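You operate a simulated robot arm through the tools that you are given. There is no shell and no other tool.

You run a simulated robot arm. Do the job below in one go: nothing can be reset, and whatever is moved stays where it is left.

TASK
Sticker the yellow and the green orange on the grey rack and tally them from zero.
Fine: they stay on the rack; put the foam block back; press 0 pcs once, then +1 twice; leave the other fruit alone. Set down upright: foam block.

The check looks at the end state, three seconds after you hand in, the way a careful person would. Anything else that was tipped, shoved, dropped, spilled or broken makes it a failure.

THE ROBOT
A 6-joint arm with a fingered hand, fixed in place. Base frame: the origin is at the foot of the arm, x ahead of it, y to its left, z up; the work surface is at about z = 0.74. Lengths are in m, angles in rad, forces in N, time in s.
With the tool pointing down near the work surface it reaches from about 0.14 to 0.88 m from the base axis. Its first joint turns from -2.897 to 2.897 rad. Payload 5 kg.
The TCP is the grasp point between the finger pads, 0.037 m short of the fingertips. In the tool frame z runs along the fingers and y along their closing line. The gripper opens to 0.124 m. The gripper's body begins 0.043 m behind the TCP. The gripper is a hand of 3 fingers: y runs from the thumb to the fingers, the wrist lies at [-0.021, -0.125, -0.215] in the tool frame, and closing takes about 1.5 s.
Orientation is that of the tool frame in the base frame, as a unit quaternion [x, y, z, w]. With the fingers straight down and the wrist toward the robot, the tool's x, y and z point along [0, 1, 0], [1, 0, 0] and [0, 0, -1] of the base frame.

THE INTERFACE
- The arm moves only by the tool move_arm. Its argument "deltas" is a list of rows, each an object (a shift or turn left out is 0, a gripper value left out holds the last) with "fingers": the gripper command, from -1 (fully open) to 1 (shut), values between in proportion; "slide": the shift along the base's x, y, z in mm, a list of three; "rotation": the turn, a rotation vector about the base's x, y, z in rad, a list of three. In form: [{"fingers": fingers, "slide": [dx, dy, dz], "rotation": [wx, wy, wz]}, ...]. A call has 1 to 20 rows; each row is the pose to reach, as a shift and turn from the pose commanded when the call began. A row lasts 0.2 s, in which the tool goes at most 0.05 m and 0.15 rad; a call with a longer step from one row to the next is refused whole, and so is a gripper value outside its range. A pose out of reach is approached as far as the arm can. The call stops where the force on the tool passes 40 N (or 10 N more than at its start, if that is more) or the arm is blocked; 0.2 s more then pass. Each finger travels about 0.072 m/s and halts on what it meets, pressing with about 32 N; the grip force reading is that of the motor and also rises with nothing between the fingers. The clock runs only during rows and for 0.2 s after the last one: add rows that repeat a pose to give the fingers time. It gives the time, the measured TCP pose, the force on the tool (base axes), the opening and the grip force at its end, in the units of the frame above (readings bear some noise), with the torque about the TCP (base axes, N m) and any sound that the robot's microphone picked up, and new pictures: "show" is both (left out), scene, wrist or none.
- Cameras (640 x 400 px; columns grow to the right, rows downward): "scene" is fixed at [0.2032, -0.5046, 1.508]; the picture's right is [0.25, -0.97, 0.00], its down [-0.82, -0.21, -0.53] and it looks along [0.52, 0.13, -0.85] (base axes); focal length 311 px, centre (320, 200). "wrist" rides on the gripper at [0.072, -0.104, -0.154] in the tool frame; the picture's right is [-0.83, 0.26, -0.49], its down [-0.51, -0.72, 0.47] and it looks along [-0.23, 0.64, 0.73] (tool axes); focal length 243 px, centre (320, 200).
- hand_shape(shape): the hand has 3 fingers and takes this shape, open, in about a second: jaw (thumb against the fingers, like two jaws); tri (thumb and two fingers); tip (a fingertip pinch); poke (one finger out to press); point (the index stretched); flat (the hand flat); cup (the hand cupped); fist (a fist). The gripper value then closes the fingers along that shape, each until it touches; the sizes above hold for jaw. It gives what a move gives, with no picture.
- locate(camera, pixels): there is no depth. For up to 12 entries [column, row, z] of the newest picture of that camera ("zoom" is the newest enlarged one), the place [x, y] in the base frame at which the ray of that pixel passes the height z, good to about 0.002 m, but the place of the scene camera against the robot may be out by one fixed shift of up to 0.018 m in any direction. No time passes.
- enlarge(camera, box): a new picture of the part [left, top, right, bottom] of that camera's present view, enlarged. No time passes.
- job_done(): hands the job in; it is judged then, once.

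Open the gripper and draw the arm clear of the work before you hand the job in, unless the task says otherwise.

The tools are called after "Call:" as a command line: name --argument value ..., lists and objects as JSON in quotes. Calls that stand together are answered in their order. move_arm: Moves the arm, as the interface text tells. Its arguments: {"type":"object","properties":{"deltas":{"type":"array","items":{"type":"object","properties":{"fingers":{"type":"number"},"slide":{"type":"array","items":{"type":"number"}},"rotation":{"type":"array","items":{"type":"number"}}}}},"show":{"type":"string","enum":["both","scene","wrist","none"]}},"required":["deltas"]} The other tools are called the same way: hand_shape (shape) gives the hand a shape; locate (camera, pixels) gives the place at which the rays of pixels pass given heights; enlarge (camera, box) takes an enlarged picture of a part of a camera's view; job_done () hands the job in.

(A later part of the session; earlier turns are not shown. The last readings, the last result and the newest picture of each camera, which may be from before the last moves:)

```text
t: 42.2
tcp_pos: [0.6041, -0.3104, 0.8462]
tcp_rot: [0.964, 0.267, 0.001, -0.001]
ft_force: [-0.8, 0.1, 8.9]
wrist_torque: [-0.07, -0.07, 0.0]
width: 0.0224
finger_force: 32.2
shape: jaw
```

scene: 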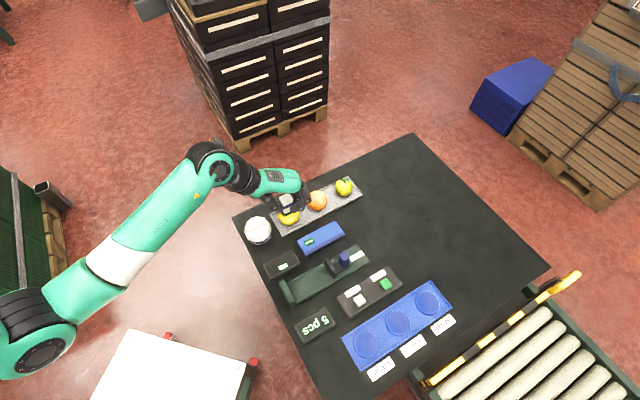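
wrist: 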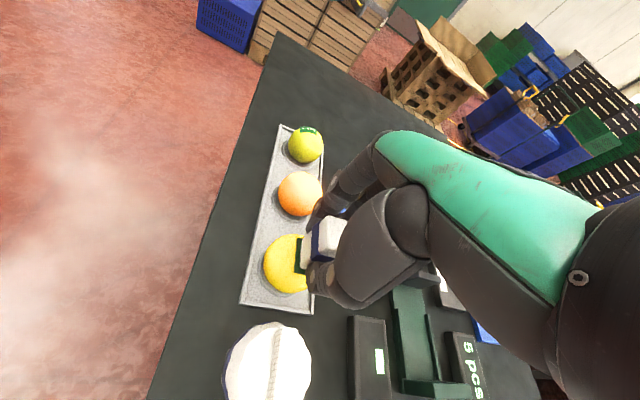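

Contact at ~9 N, the same as worked on the green one. I look before lifting.

Call:
move_arm --deltas '[{"fingers": 1, "slide": [0, 0, 0]}]'

Call:
enlarge --camera "wrist" --box '[240, 210, 340, 310]'

```text
t: 42.6
tcp_pos: [0.6046, -0.3104, 0.8462]
tcp_rot: [0.964, 0.267, 0.0, 0.001]
ft_force: [-1.4, -0.4, 12.4]
wrist_torque: [-0.08, -0.09, 0.02]
width: 0.0219
finger_force: 32.0
shape: jaw
```

scene: 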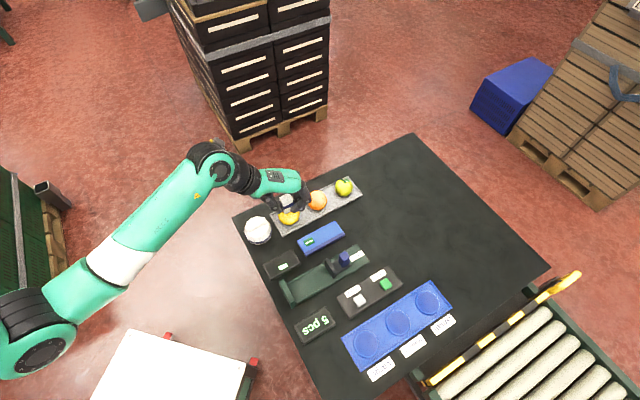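
wrist: 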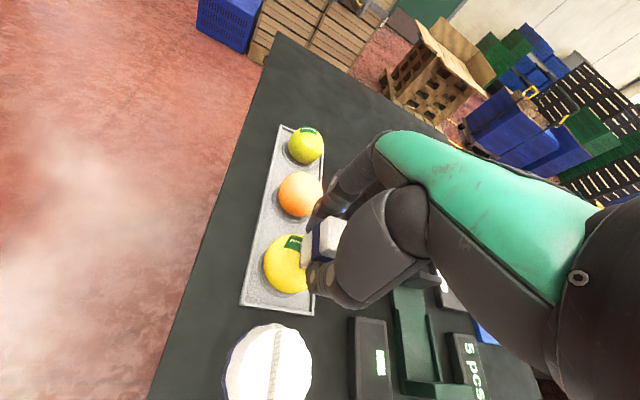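

```text
4.00 times, centred on (290, 260) of wrist
```

zoom: 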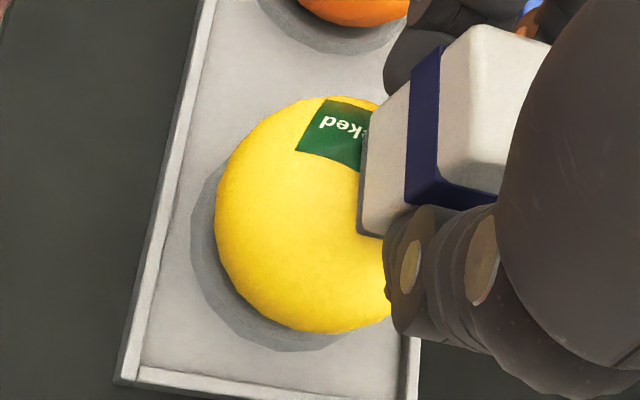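

The sticker has stuck to the yellow fruit. Lifting straight up to check it.

Call:
move_arm --deltas '[{"fingers": 1, "slide": [0, 0, 2]}, {"slide": [0, 0, 6]}, {"slide": [0, 0, 15]}, {"slide": [0, 0, 35]}, {"slide": [0, 0, 60]}, {"slide": [0, 0, 60]}]'

Call:
enlarge --camera "wrist" --box '[220, 130, 340, 330]'

Call:
enlarge --camera "scene" --box '[250, 160, 370, 245]'

```text
t: 44.0
tcp_pos: [0.6024, -0.3114, 0.9069]
tcp_rot: [0.964, 0.267, 0.0, 0.0]
ft_force: [0.5, -0.5, -0.1]
wrist_torque: [0.01, 0.05, 0.01]
width: 0.0219
finger_force: 32.0
shape: jaw
```

scene: 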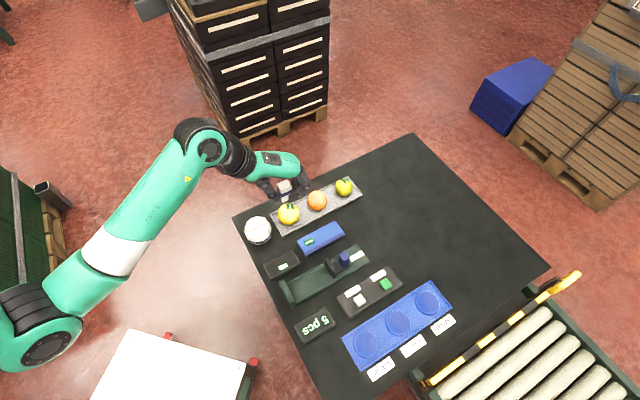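
wrist: 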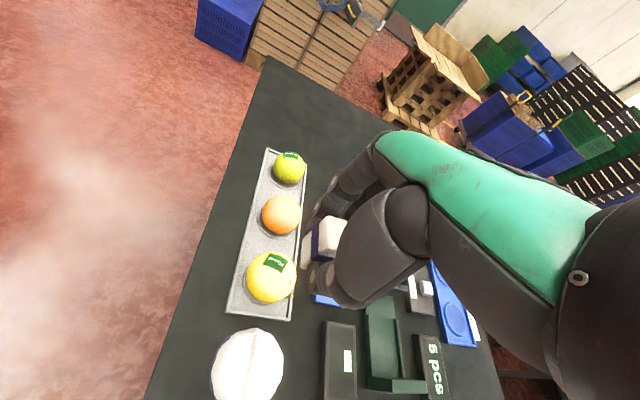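

```text
2.00 times, centred on (280, 230) of wrist
```

zoom: 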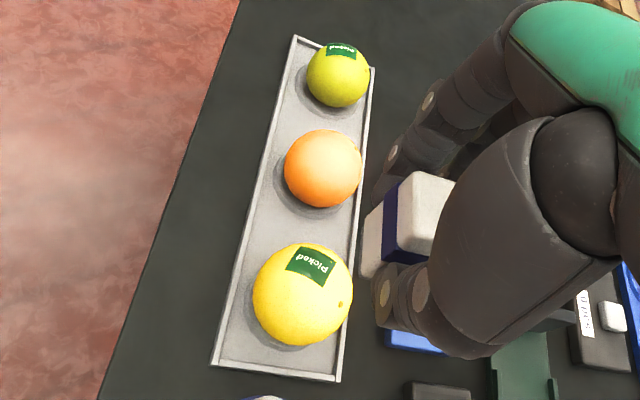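

```text
4.71 times, centred on (310, 202) of scene
```

zoom: 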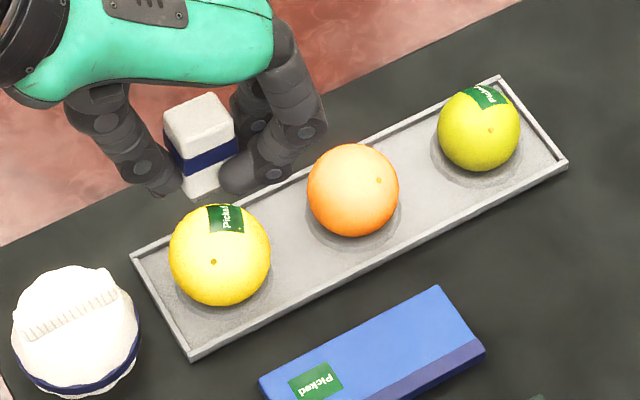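

Both stickers are on, and all three fruits sit in place. Now I carry the block back above its original spot (0.650,-0.491).

Call:
move_arm --deltas '[{"fingers": 1, "slide": [10, -35, 5]}, {"slide": [20, -75, 5]}, {"slide": [32, -115, 0]}, {"slide": [42, -150, -10]}, {"slide": [47, -175, -30]}, {"slide": [47, -175, -60]}, {"slide": [47, -175, -85]}, {"slide": [47, -175, -95]}, {"slide": [47, -175, -95]}]'

Call:
enlarge --camera "wrist" --box '[245, 200, 345, 310]'

Call:
enlarge --camera "scene" --box '[310, 170, 400, 240]'

```text
t: 46.0
tcp_pos: [0.6507, -0.4854, 0.811]
tcp_rot: [0.964, 0.267, 0.0, -0.001]
ft_force: [-0.6, 0.2, 0.3]
wrist_torque: [-0.02, -0.01, 0.01]
width: 0.0218
finger_force: 32.0
shape: jaw
```

scene: 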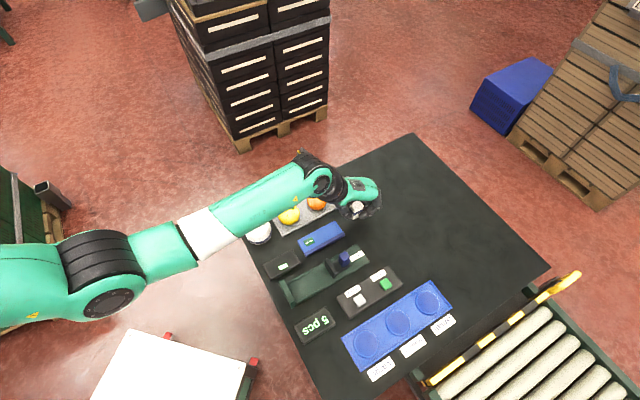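
wrist: 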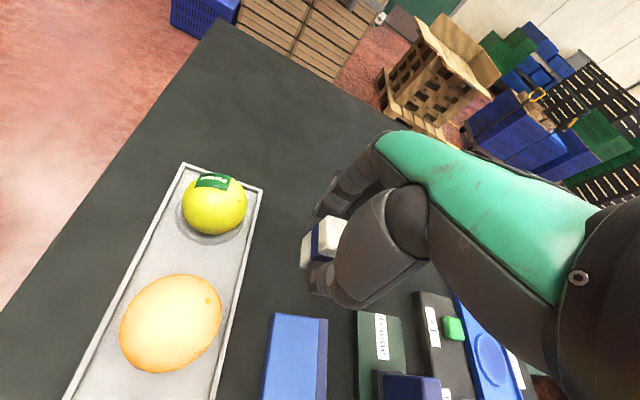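

```text
3.64 times, centred on (295, 255) of wrist
```

zoom: 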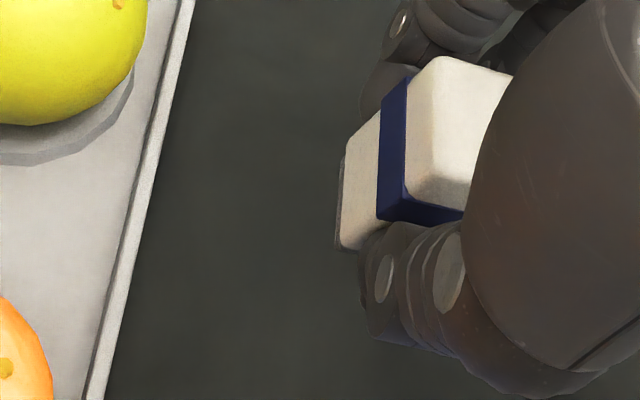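

```text
5.71 times, centred on (355, 205) of scene
```

zoom: 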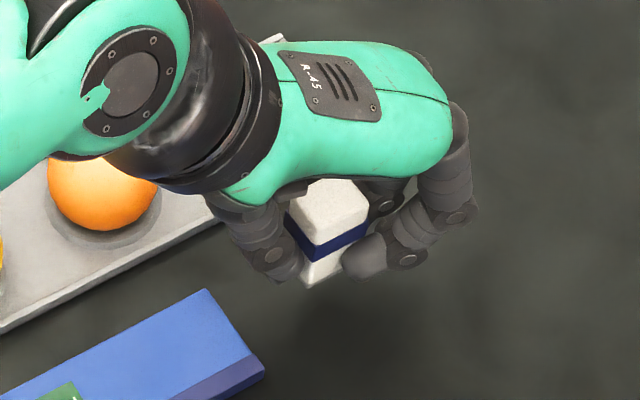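

The block hovers over its spot. I lower 20 mm, to just above the table.

Call:
move_arm --deltas '[{"fingers": 1, "slide": [-1, -1, -7]}, {"slide": [-1, -1, -14]}, {"slide": [-1, -1, -19]}, {"slide": [-1, -1, -19]}]' --show "none"

```text
t: 47.0
tcp_pos: [0.6518, -0.4849, 0.7916]
tcp_rot: [0.964, 0.267, 0.0, 0.001]
ft_force: [0.7, 0.0, -0.4]
wrist_torque: [-0.01, 0.0, 0.04]
width: 0.0215
finger_force: 32.2
shape: jaw
```

No contact at z=0.7916. Creeping down 2 mm.

Call:
move_arm --deltas '[{"fingers": 1, "slide": [0, 0, -1]}, {"slide": [0, 0, -2]}, {"slide": [0, 0, -2]}]' --show "none"

```text
t: 47.8
tcp_pos: [0.6492, -0.4857, 0.7893]
tcp_rot: [0.964, 0.267, 0.001, 0.0]
ft_force: [0.2, 0.7, -1.5]
wrist_torque: [0.05, 0.02, 0.02]
width: 0.022
finger_force: 31.5
shape: jaw
```

Still free. Another 1.5 mm.

Call:
move_arm --deltas '[{"fingers": 1, "slide": [0, 0, -0.8]}, {"slide": [0, 0, -1.5]}, {"slide": [0, 0, -1.5]}]' --show "none"

```text
t: 48.6
tcp_pos: [0.6495, -0.487, 0.7888]
tcp_rot: [0.964, 0.267, 0.0, 0.0]
ft_force: [0.1, -0.3, 1.1]
wrist_torque: [0.0, -0.04, 0.0]
width: 0.0217
finger_force: 32.0
shape: jaw
```

Light touch beginning (Fz ≈ +1). One more millimetre.

Call:
move_arm --deltas '[{"fingers": 1, "slide": [0, 0, -0.5]}, {"slide": [0, 0, -1]}, {"slide": [0, 0, -1]}]'

Call:
enlarge --camera "wrist" --box '[245, 200, 345, 310]'

Call:
enlarge --camera "scene" --box '[310, 170, 400, 240]'

```text
t: 49.4
tcp_pos: [0.6494, -0.4874, 0.7894]
tcp_rot: [0.964, 0.267, 0.0, 0.0]
ft_force: [0.9, 1.1, 6.3]
wrist_torque: [0.0, -0.11, 0.02]
width: 0.022
finger_force: 31.9
shape: jaw
```

scene: 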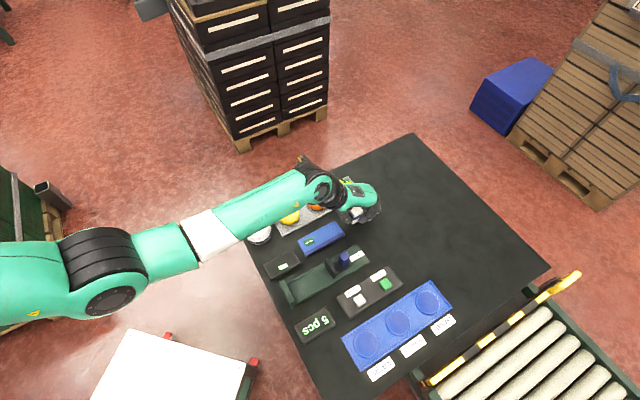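
wrist: 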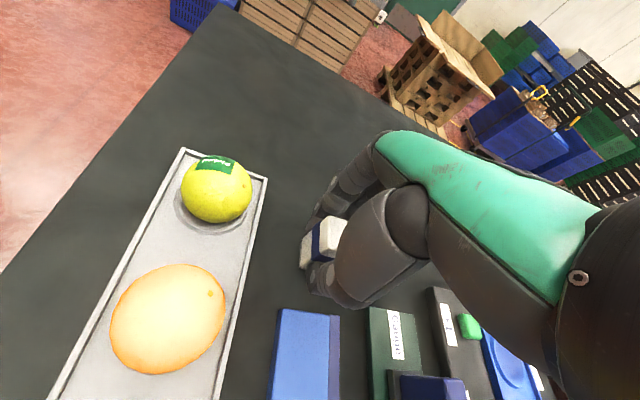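

```text
3.64 times, centred on (295, 255) of wrist
```

zoom: 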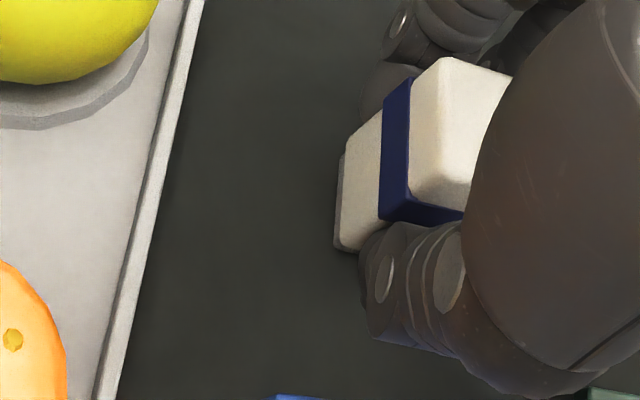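

```text
5.71 times, centred on (355, 205) of scene
```

zoom: 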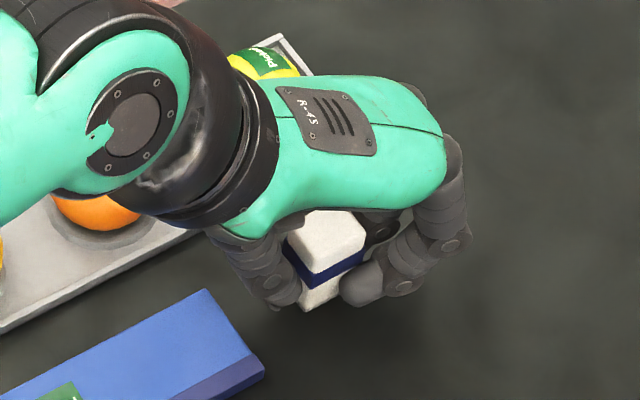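

The block rests on the table (6 N) at its original place. I raise the commanded pose a hair to relieve the push and open to ~0.05.

Call:
move_arm --deltas '[{"fingers": 1, "slide": [0, 0, 0.7]}, {"fingers": 0.6, "slide": [0, 0, 0.7]}, {"fingers": 0.45, "slide": [0, 0, 0.7]}, {"fingers": 0.3, "slide": [0, 0, 0.7]}, {"fingers": 0.2, "slide": [0, 0, 0.7]}, {"fingers": 0.2, "slide": [0, 0, 0.7]}, {"fingers": 0.2, "slide": [0, 0, 0.7]}]'

Call:
enlarge --camera "wrist" --box '[245, 200, 345, 310]'

Call:
enlarge --camera "scene" --box '[310, 170, 400, 240]'

```text
t: 51.0
tcp_pos: [0.65, -0.4863, 0.7875]
tcp_rot: [0.964, 0.267, -0.001, 0.001]
ft_force: [0.2, -0.4, 0.1]
wrist_torque: [0.02, 0.0, 0.0]
width: 0.0494
finger_force: 0.0
shape: jaw
```

scene: 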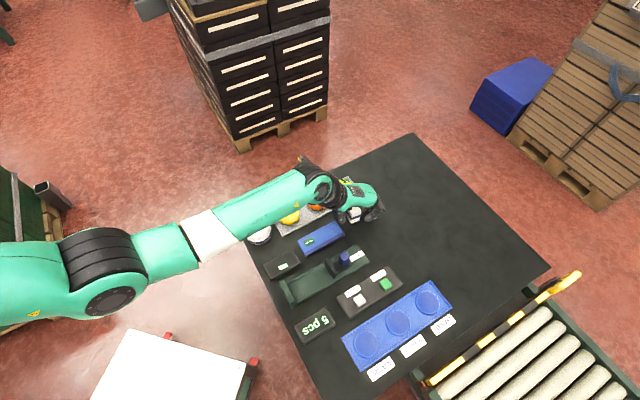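
wrist: 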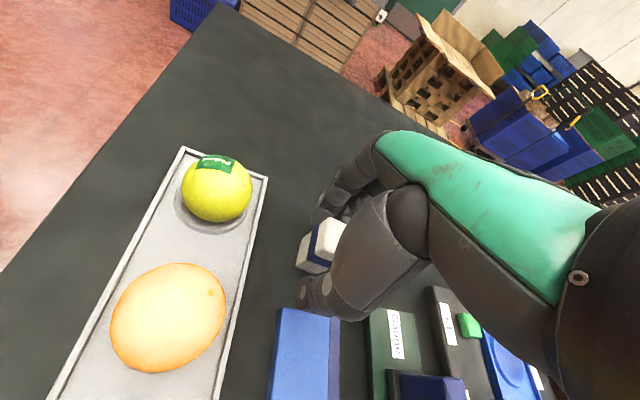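

```text
3.64 times, centred on (295, 255) of wrist
```

zoom: 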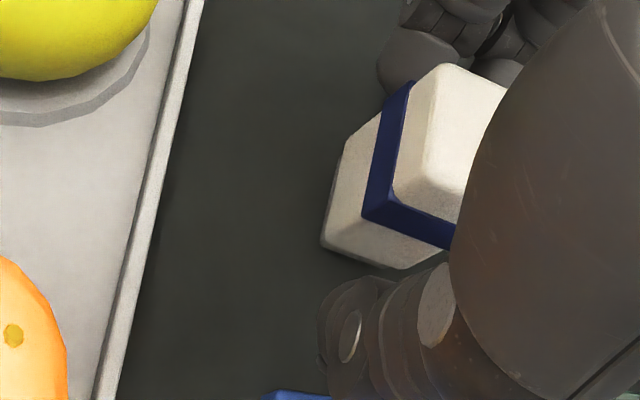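

```text
5.71 times, centred on (355, 205) of scene
```

zoom: 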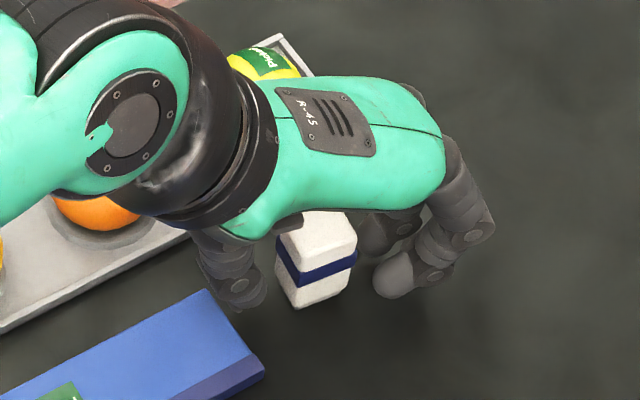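

Released; the block stands upright and free of the fingers. I rise straight up and look.

Call:
move_arm --deltas '[{"fingers": 0.2, "slide": [0, 0, 10]}, {"fingers": 0.2, "slide": [0, 0, 25]}, {"fingers": 0.2, "slide": [0, 0, 45]}, {"fingers": 0.2, "slide": [0, 0, 80]}, {"fingers": 0.2, "slide": [0, 0, 120]}, {"fingers": 0.2, "slide": [-30, 30, 150]}, {"fingers": 0.2, "slide": [-60, 60, 170]}, {"fingers": 0.2, "slide": [-60, 60, 170]}]'

Call:
enlarge --camera "wrist" --box '[220, 180, 340, 300]'

Call:
enlarge --camera "scene" --box '[330, 195, 380, 230]'

```text
refused: row 6 steps farther than a row can; nothing moved
```

```text
3.33 times, centred on (280, 240) of wrist
```

zoom: 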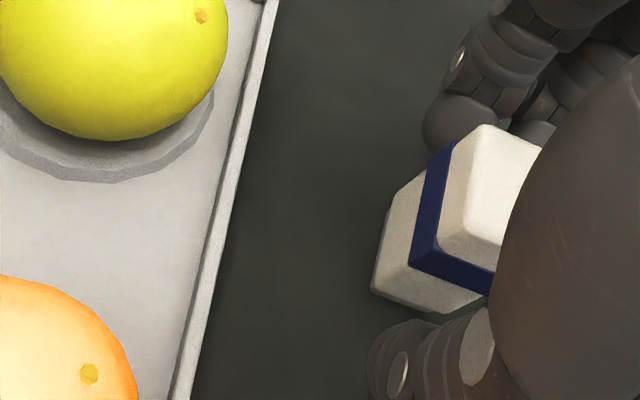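

```text
11.43 times, centred on (355, 212) of scene
```

zoom: 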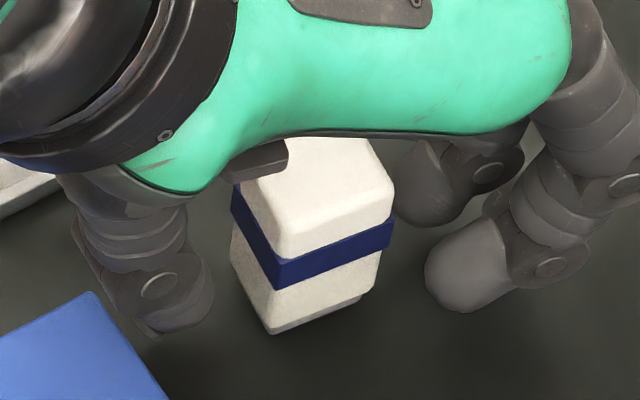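

The lift was refused for one over-long row (nothing moved). I resend it with shorter steps.

Call:
move_arm --deltas '[{"fingers": 0.2, "slide": [0, 0, 10]}, {"fingers": 0.2, "slide": [0, 0, 25]}, {"fingers": 0.2, "slide": [0, 0, 45]}, {"fingers": 0.2, "slide": [0, 0, 75]}, {"fingers": 0.2, "slide": [0, 0, 110]}, {"fingers": 0.2, "slide": [-20, 20, 135]}, {"fingers": 0.2, "slide": [-45, 45, 155]}, {"fingers": 0.2, "slide": [-60, 60, 170]}, {"fingers": 0.2, "slide": [-60, 60, 170]}]'

Call:
enlarge --camera "wrist" --box '[180, 150, 340, 300]'

Call:
enlarge --camera "scene" --box '[330, 195, 380, 230]'

```text
t: 53.0
tcp_pos: [0.5893, -0.4244, 0.9586]
tcp_rot: [0.964, 0.267, 0.0, 0.0]
ft_force: [-0.1, -0.2, 0.9]
wrist_torque: [-0.05, 0.02, -0.01]
width: 0.0495
finger_force: 0.1
shape: jaw
```

scene: 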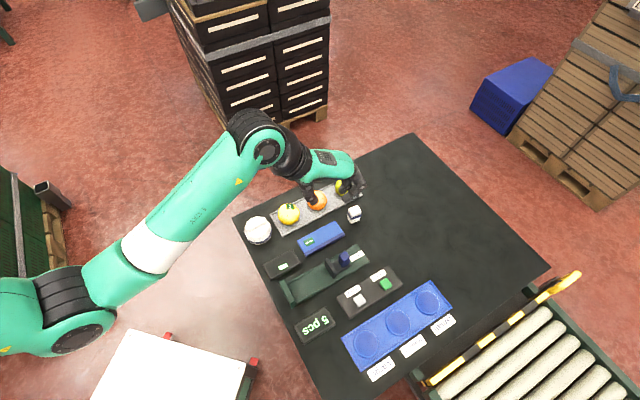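
wrist: 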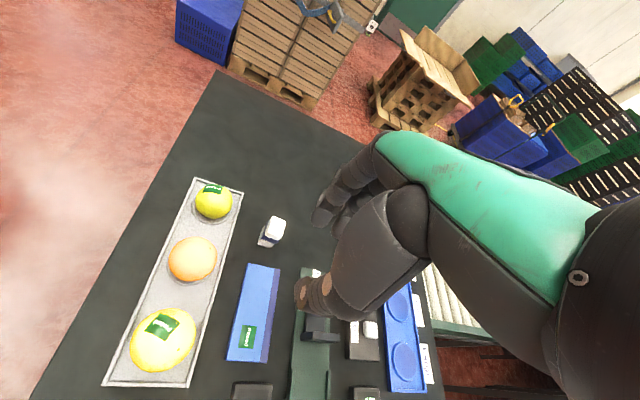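

```text
2.67 times, centred on (260, 225) of wrist
```

zoom: 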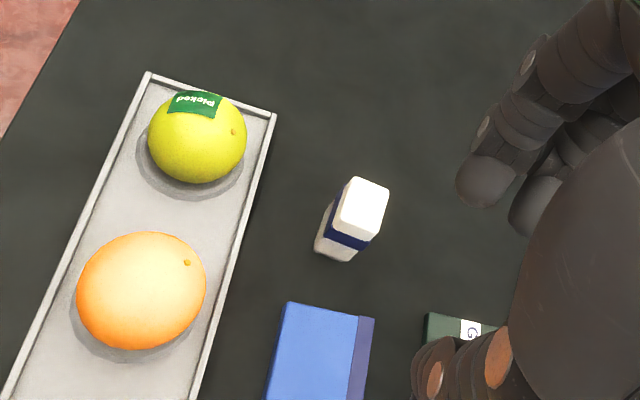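

```text
11.43 times, centred on (355, 212) of scene
```

zoom: 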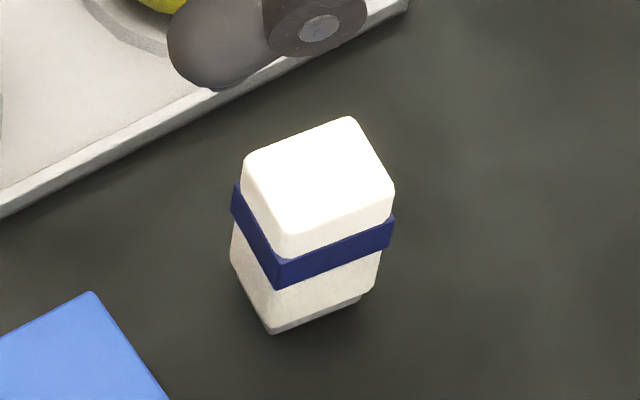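

The block stands upright within a few mm of its original place. Next the buttons: I locate them from the scene camera (white at (359,300.5), green at (385.5,284.5)).

Call:
locate --camera "scene" --pixels '[[359.2, 300.6, 0.76], [385.6, 284.4, 0.76], [337, 300, 0.75], [388, 266, 0.75], [403, 285, 0.75], [350, 318, 0.75], [350, 258, 0.77], [355.5, 214, 0.77]]'

Call:
enlarge --camera "scene" --box '[320, 240, 420, 330]'

```text
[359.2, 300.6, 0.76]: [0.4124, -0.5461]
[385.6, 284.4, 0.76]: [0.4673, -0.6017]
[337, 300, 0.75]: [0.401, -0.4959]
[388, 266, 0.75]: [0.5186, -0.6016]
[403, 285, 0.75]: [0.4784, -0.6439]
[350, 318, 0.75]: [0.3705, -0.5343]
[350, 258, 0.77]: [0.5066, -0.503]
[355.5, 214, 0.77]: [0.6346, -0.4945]
```

```text
4.44 times, centred on (370, 285) of scene
```

zoom: 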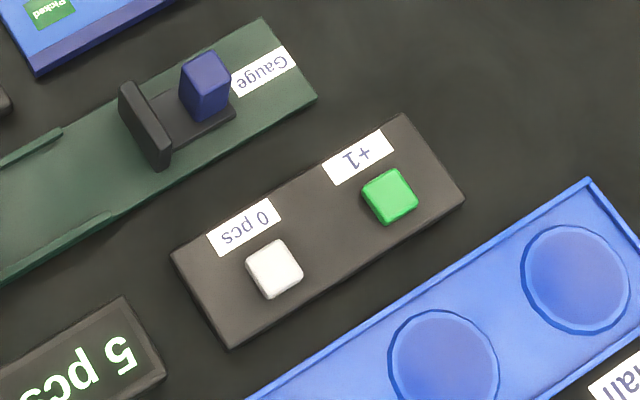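

White button ≈ (0.434,-0.537), green ≈ (0.489,-0.593) after the shift. I move up and over to the button panel for a wrist view before changing hand shape.

Call:
move_arm --deltas '[{"fingers": 0.2, "slide": [-20, -8, 25]}, {"slide": [-50, -22, 35]}, {"slide": [-85, -40, 35]}, {"slide": [-120, -60, 35]}, {"slide": [-145, -85, 30]}, {"slide": [-145, -100, 25]}, {"slide": [-145, -100, 25]}]'

Call:
enlarge --camera "wrist" --box '[160, 180, 360, 340]'

```text
t: 54.6
tcp_pos: [0.4435, -0.5263, 0.9836]
tcp_rot: [0.964, 0.267, 0.0, 0.0]
ft_force: [-0.6, -0.3, 0.9]
wrist_torque: [0.01, -0.01, -0.04]
width: 0.0494
finger_force: 0.0
shape: jaw
```

scene: 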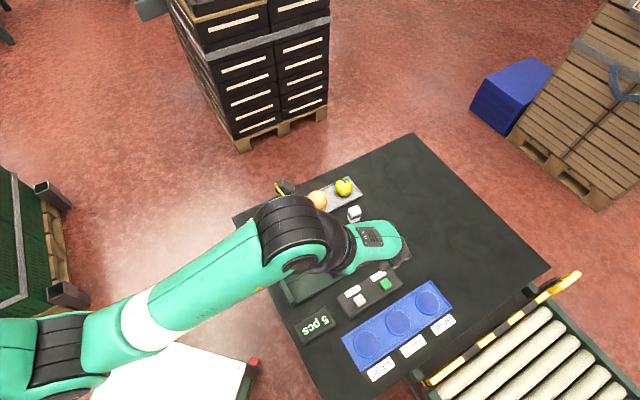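
wrist: 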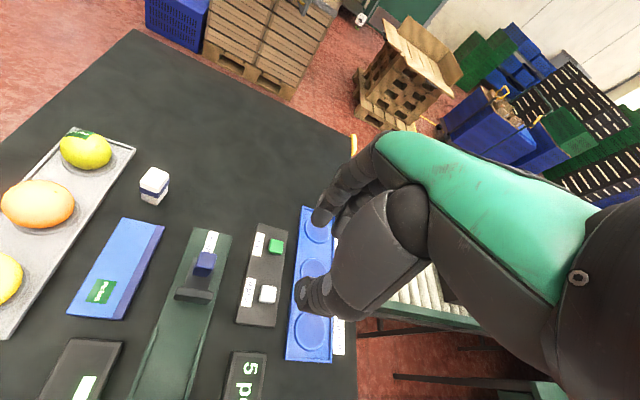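

```text
2.50 times, centred on (260, 260) of wrist
```

zoom: 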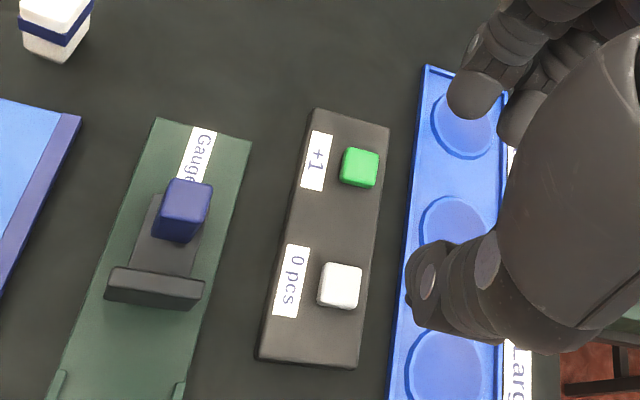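

Buttons are clearly visible: white at zoom (341,284), green at (360,167). Locating at plausible heights, plus panel edges.

Call:
locate --camera "zoom" --pixels '[[341, 284, 0.76], [341, 284, 0.77], [360, 167, 0.76], [360, 167, 0.77], [260, 362, 0.74], [355, 368, 0.74], [314, 110, 0.755], [388, 128, 0.755], [190, 190, 0.79], [152, 285, 0.76], [341, 306, 0.76], [322, 302, 0.76]]'

Call:
hand_shape --shape "poke"

```text
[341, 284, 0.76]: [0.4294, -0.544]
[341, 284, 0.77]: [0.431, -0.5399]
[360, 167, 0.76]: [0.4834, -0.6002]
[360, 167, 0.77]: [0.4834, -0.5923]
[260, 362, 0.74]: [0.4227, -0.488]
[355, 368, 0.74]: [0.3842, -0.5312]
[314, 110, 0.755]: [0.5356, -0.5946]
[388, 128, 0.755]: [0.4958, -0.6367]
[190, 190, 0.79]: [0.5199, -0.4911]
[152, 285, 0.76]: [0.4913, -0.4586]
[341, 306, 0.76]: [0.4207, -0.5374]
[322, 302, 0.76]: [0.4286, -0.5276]
```

```text
t: 55.5
tcp_pos: [0.4433, -0.5264, 0.9829]
tcp_rot: [0.963, 0.268, 0.001, 0.0]
ft_force: [0.4, -0.3, -0.3]
wrist_torque: [0.01, -0.03, -0.02]
width: 0.0
finger_force: 0.1
shape: poke
```

Hand is in poke shape. I hold the pose with the gripper at open and take pictures to see the finger.

Call:
move_arm --deltas '[{"fingers": -1, "slide": [0, 0, 0]}, {"fingers": -1, "slide": [0, 0, 0]}]'

Call:
enlarge --camera "wrist" --box '[240, 140, 440, 330]'

Call:
enlarge --camera "scene" --box '[330, 200, 430, 290]'

```text
t: 56.1
tcp_pos: [0.4439, -0.5267, 0.9825]
tcp_rot: [0.964, 0.267, 0.0, 0.0]
ft_force: [0.2, -0.7, 0.6]
wrist_torque: [0.02, -0.02, 0.01]
width: 0.0001
finger_force: 0.0
shape: poke
```

scene: 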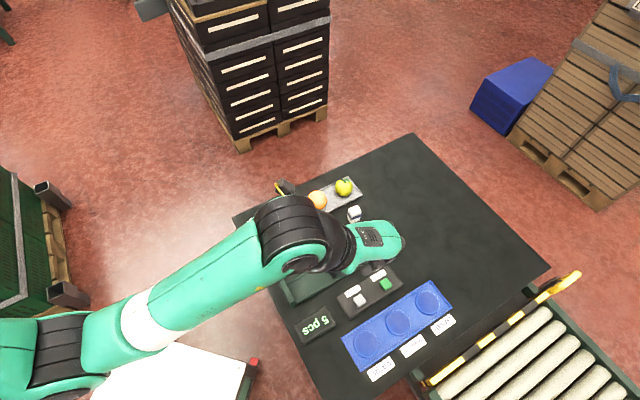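
wrist: 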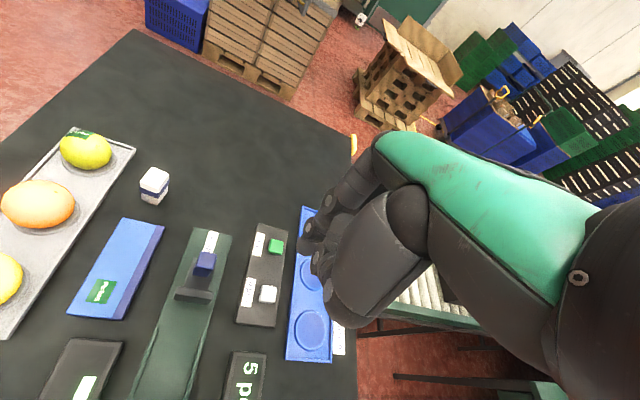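

```text
2.11 times, centred on (340, 235) of wrist
```

zoom: 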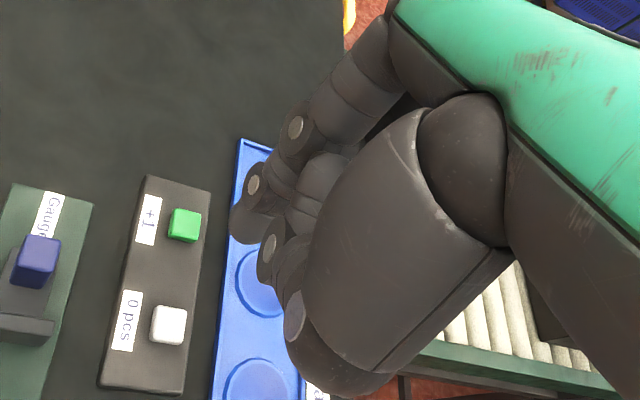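

```text
4.44 times, centred on (380, 245) of scene
```

zoom: 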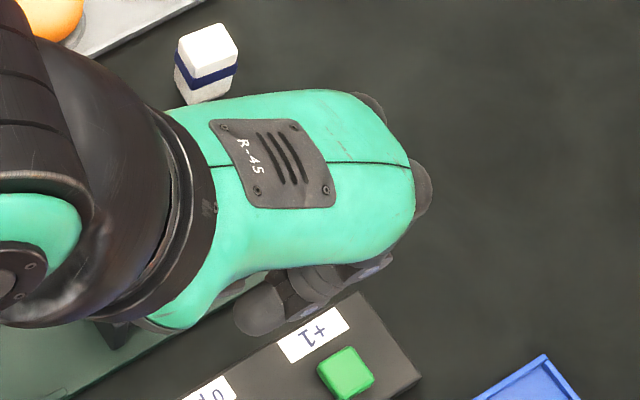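

In poke shape the finger's tip projects near wrist pixel (306,250), close to the jaw tip point. I lower over the white button to TCP z≈0.835 to compare tip and button directly.

Call:
move_arm --deltas '[{"fingers": -1, "slide": [-3, -3, -30]}, {"slide": [-6, -6, -65]}, {"slide": [-10, -10, -100]}, {"slide": [-12, -13, -130]}, {"slide": [-12, -13, -147]}, {"slide": [-12, -13, -147]}]'

Call:
enlarge --camera "wrist" --box '[240, 180, 360, 320]'

Call:
enlarge --camera "scene" --box '[320, 240, 420, 330]'

```text
t: 57.5
tcp_pos: [0.4307, -0.5388, 0.834]
tcp_rot: [0.964, 0.268, 0.0, 0.0]
ft_force: [0.2, 0.1, 0.0]
wrist_torque: [-0.01, 0.03, 0.0]
width: 0.0002
finger_force: 0.0
shape: poke
```

scene: 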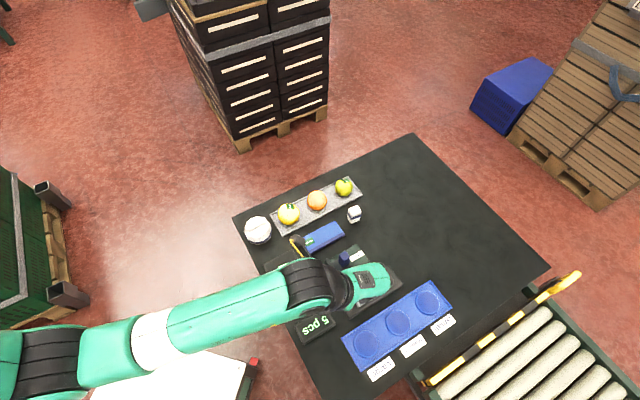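
wrist: 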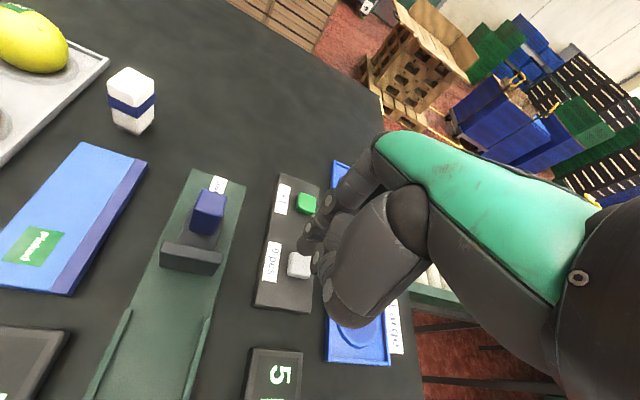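

```text
2.86 times, centred on (300, 250) of wrist
```

zoom: 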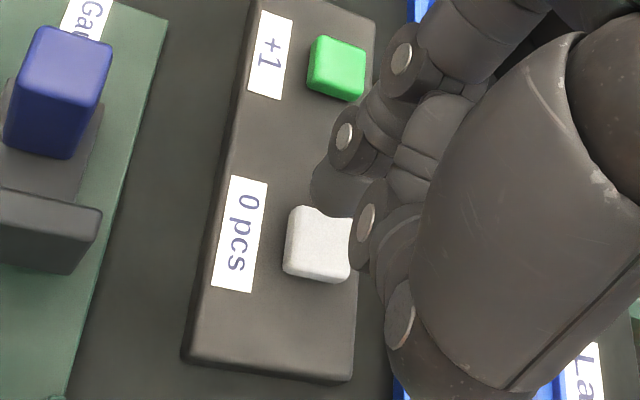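

```text
4.44 times, centred on (370, 285) of scene
```

zoom: 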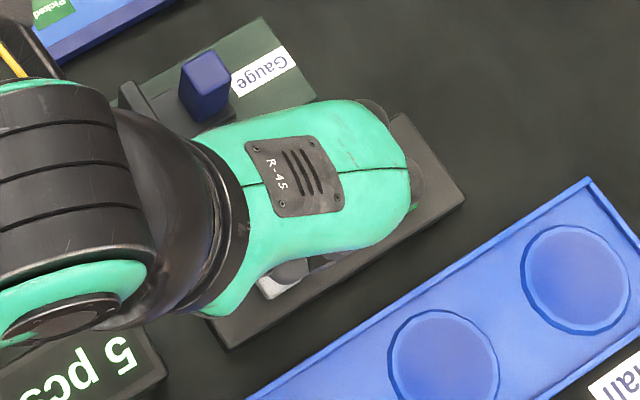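

The finger tip appears just over the white button. I enlarge further to see which part is lowest.

Call:
enlarge --camera "wrist" --box '[275, 210, 345, 290]'

Call:
enlarge --camera "scene" --box '[340, 270, 400, 320]'

```text
5.00 times, centred on (310, 250) of wrist
```

zoom: 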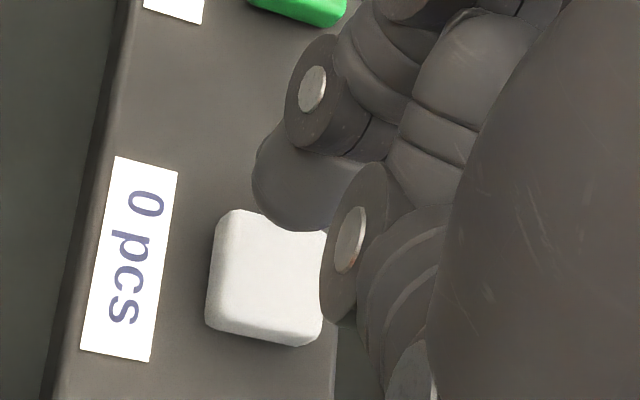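

```text
8.00 times, centred on (370, 295) of scene
```

zoom: 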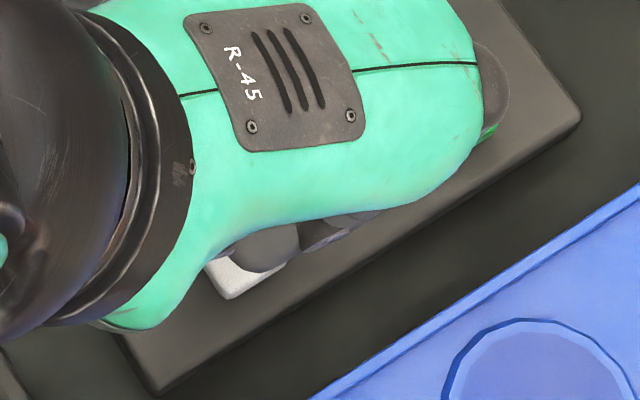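

The poke finger's real tip is ambiguous from this view, whereas the closed jaw's tips are specified at TCP+37 mm. I raise 70 mm, switch back to jaw and close it for pressing.

Call:
move_arm --deltas '[{"fingers": -1, "slide": [0, 0, 30]}, {"slide": [0, 0, 70]}, {"slide": [0, 0, 70]}]' --show "none"

Call:
hand_shape --shape "jaw"

Call:
move_arm --deltas '[{"fingers": 0}, {"fingers": 0.5}, {"fingers": 1}, {"fingers": 1}, {"fingers": 1}, {"fingers": 1}, {"fingers": 1}, {"fingers": 1}, {"fingers": 1}, {"fingers": 1}]'

Call:
enlarge --camera "wrist" --box '[240, 180, 360, 320]'

Call:
enlarge --camera "scene" --box '[330, 230, 410, 310]'

```text
t: 58.3
tcp_pos: [0.431, -0.5388, 0.9049]
tcp_rot: [0.964, 0.267, 0.0, 0.0]
ft_force: [0.7, -0.5, 0.7]
wrist_torque: [0.02, 0.01, 0.01]
width: 0.0
finger_force: 0.1
shape: poke
```

```text
t: 59.2
tcp_pos: [0.431, -0.5397, 0.9056]
tcp_rot: [0.964, 0.267, -0.001, 0.0]
ft_force: [-0.6, -0.5, -0.4]
wrist_torque: [-0.01, 0.04, 0.01]
width: 0.1236
finger_force: 0.1
shape: jaw
```

```text
t: 61.4
tcp_pos: [0.4298, -0.5387, 0.9051]
tcp_rot: [0.964, 0.267, 0.0, 0.0]
ft_force: [0.1, -0.1, 0.2]
wrist_torque: [-0.01, 0.02, -0.02]
width: 0.0
finger_force: 32.3
shape: jaw
```

scene: 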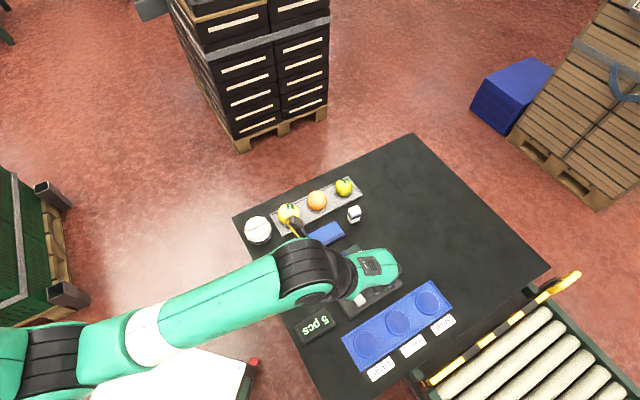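
wrist: 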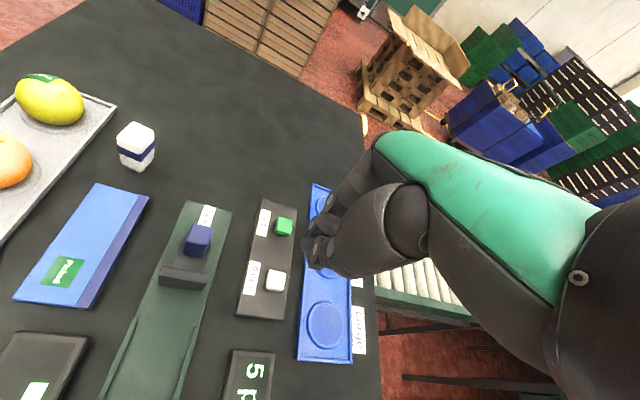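

```text
2.86 times, centred on (300, 250) of wrist
```

zoom: 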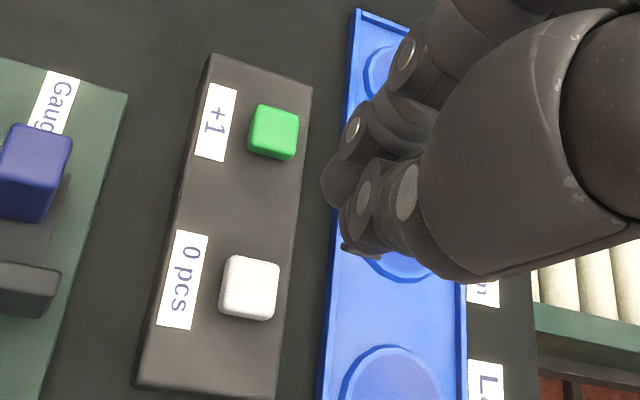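

```text
5.00 times, centred on (370, 270) of scene
```

zoom: 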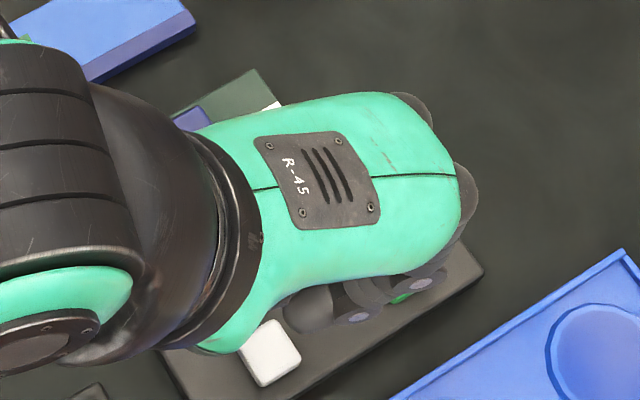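

The closed jaw forms a compact cluster around the TCP axis. I lower it over the white button to TCP z≈0.835.

Call:
move_arm --deltas '[{"fingers": 1, "slide": [2, 0, -25]}, {"slide": [2, 0, -50]}, {"slide": [2, 0, -70]}, {"slide": [2, 0, -78]}, {"slide": [2, 0, -78]}]'

Call:
enlarge --camera "wrist" --box '[265, 205, 345, 295]'

Call:
enlarge --camera "scene" --box '[290, 260, 390, 350]'

```text
t: 62.6
tcp_pos: [0.4331, -0.5395, 0.8278]
tcp_rot: [0.964, 0.267, -0.001, 0.0]
ft_force: [0.3, 0.0, 0.2]
wrist_torque: [0.0, -0.02, 0.01]
width: 0.0003
finger_force: 32.6
shape: jaw
```

scene: 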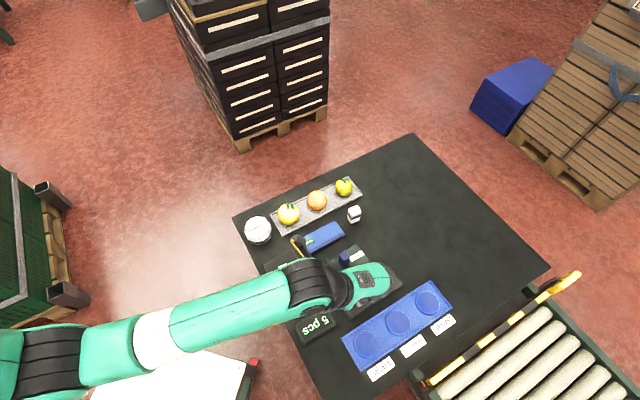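
wrist: 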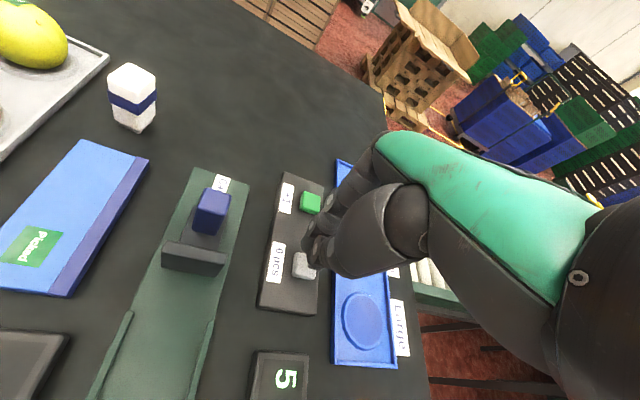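

```text
4.44 times, centred on (305, 250) of wrist
```

zoom: 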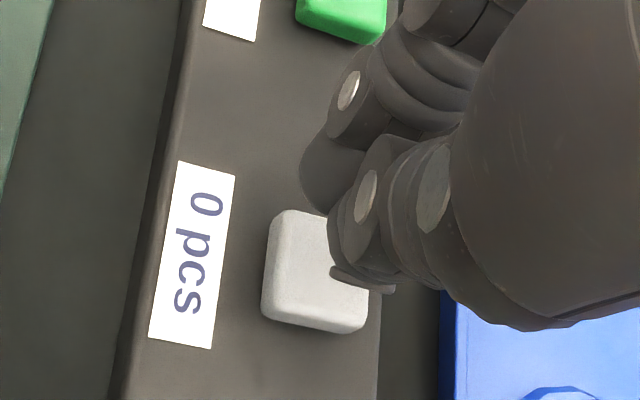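

```text
4.44 times, centred on (340, 305) of scene
```

zoom: 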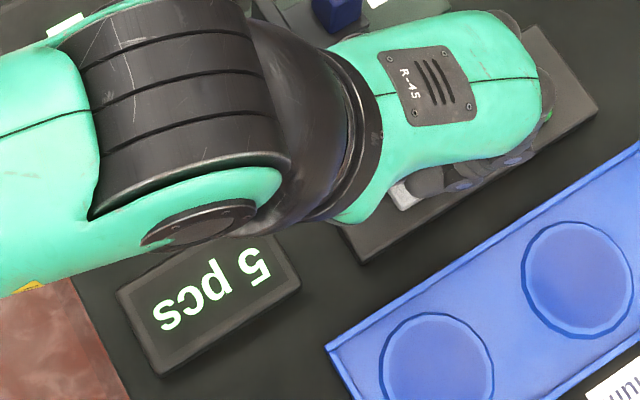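

The white button (zoom (316,270)) will come under the thumb/finger cluster. I nudge (-1,+2) mm and descend 12 mm.

Call:
move_arm --deltas '[{"fingers": 1, "slide": [-1, 2, -4]}, {"slide": [-1, 2, -8]}, {"slide": [-1, 2, -12]}, {"slide": [-1, 2, -12]}]'

Call:
enlarge --camera "wrist" --box '[265, 205, 345, 295]'

Call:
enlarge --camera "scene" --box '[290, 260, 390, 350]'

```text
t: 63.6
tcp_pos: [0.4328, -0.5361, 0.816]
tcp_rot: [0.964, 0.267, 0.0, 0.0]
ft_force: [-0.3, -0.2, 0.1]
wrist_torque: [0.01, 0.02, 0.0]
width: 0.0
finger_force: 31.8
shape: jaw
```

scene: 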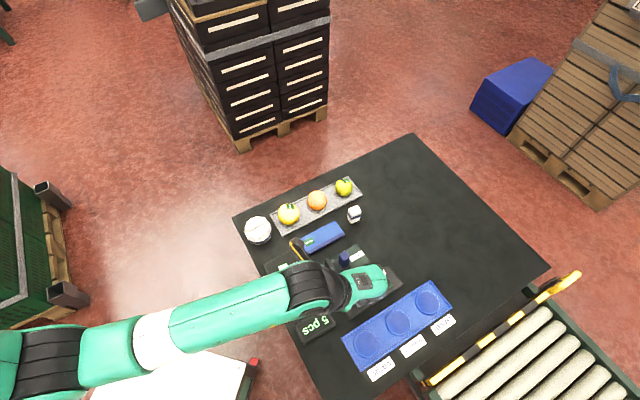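
wrist: 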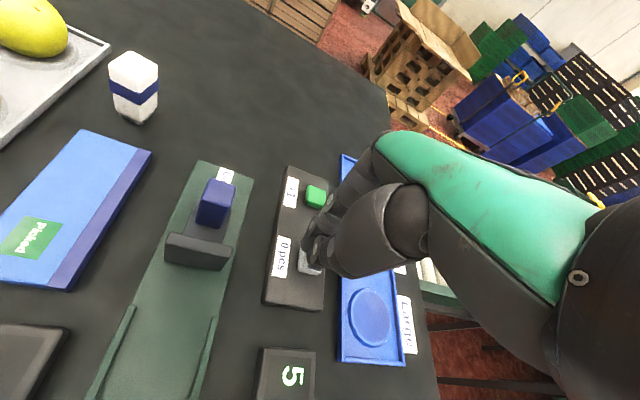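

```text
4.44 times, centred on (305, 250) of wrist
```

zoom: 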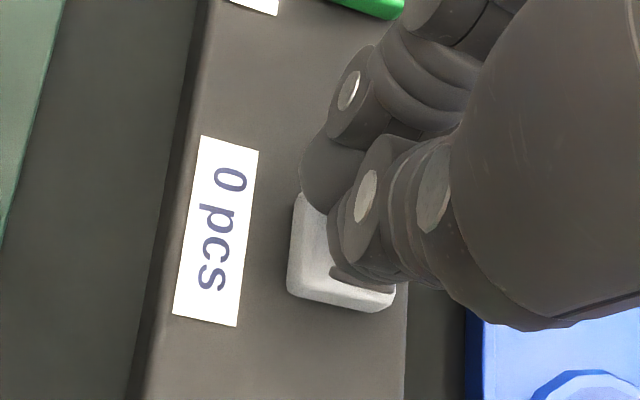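

```text
4.44 times, centred on (340, 305) of scene
```

zoom: 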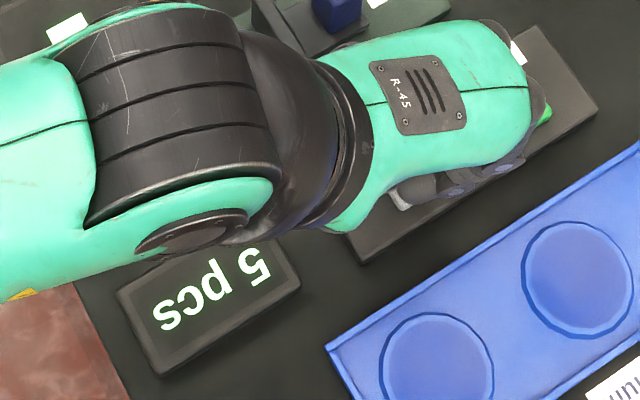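

The cluster is well over the white button; no force yet and the display reads "5 pcs". Creeping down 3 mm.

Call:
move_arm --deltas '[{"fingers": 1, "slide": [0, 0, -1.5]}, {"slide": [0, 0, -3]}, {"slide": [0, 0, -3]}]' --show "scene"

```text
t: 64.4
tcp_pos: [0.4334, -0.5369, 0.8135]
tcp_rot: [0.964, 0.267, 0.0, -0.001]
ft_force: [-0.2, 0.3, 0.6]
wrist_torque: [0.01, 0.01, 0.0]
width: 0.0
finger_force: 32.3
shape: jaw
```

scene: 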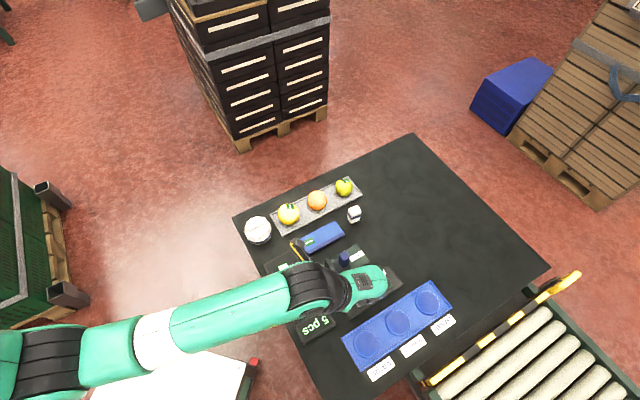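

No contact. Another 2 mm down.

Call:
move_arm --deltas '[{"fingers": 1, "slide": [0, 0, -1]}, {"slide": [0, 0, -2]}, {"slide": [0, 0, -2]}]' --show "none"

```text
t: 65.2
tcp_pos: [0.4333, -0.5375, 0.813]
tcp_rot: [0.964, 0.267, 0.0, 0.0]
ft_force: [0.0, 0.0, -0.6]
wrist_torque: [-0.03, 0.03, 0.03]
width: 0.0001
finger_force: 31.2
shape: jaw
```

Still free. Another 2 mm.

Call:
move_arm --deltas '[{"fingers": 1, "slide": [0, 0, -1]}, {"slide": [0, 0, -2]}, {"slide": [0, 0, -2]}]' --show "none"

```text
t: 66.0
tcp_pos: [0.4341, -0.5372, 0.8095]
tcp_rot: [0.963, 0.268, -0.001, 0.001]
ft_force: [-0.4, 0.8, 0.2]
wrist_torque: [0.01, 0.01, 0.01]
width: 0.0
finger_force: 31.5
shape: jaw
```

Still free at z=0.8095. Another 2 mm.

Call:
move_arm --deltas '[{"fingers": 1, "slide": [0, 0, -1]}, {"slide": [0, 0, -2]}, {"slide": [0, 0, -2]}]' --show "none"

```text
t: 66.8
tcp_pos: [0.4328, -0.5372, 0.8075]
tcp_rot: [0.964, 0.267, 0.0, 0.0]
ft_force: [-0.4, -0.9, -0.2]
wrist_torque: [-0.02, -0.01, 0.0]
width: 0.0
finger_force: 31.7
shape: jaw
```

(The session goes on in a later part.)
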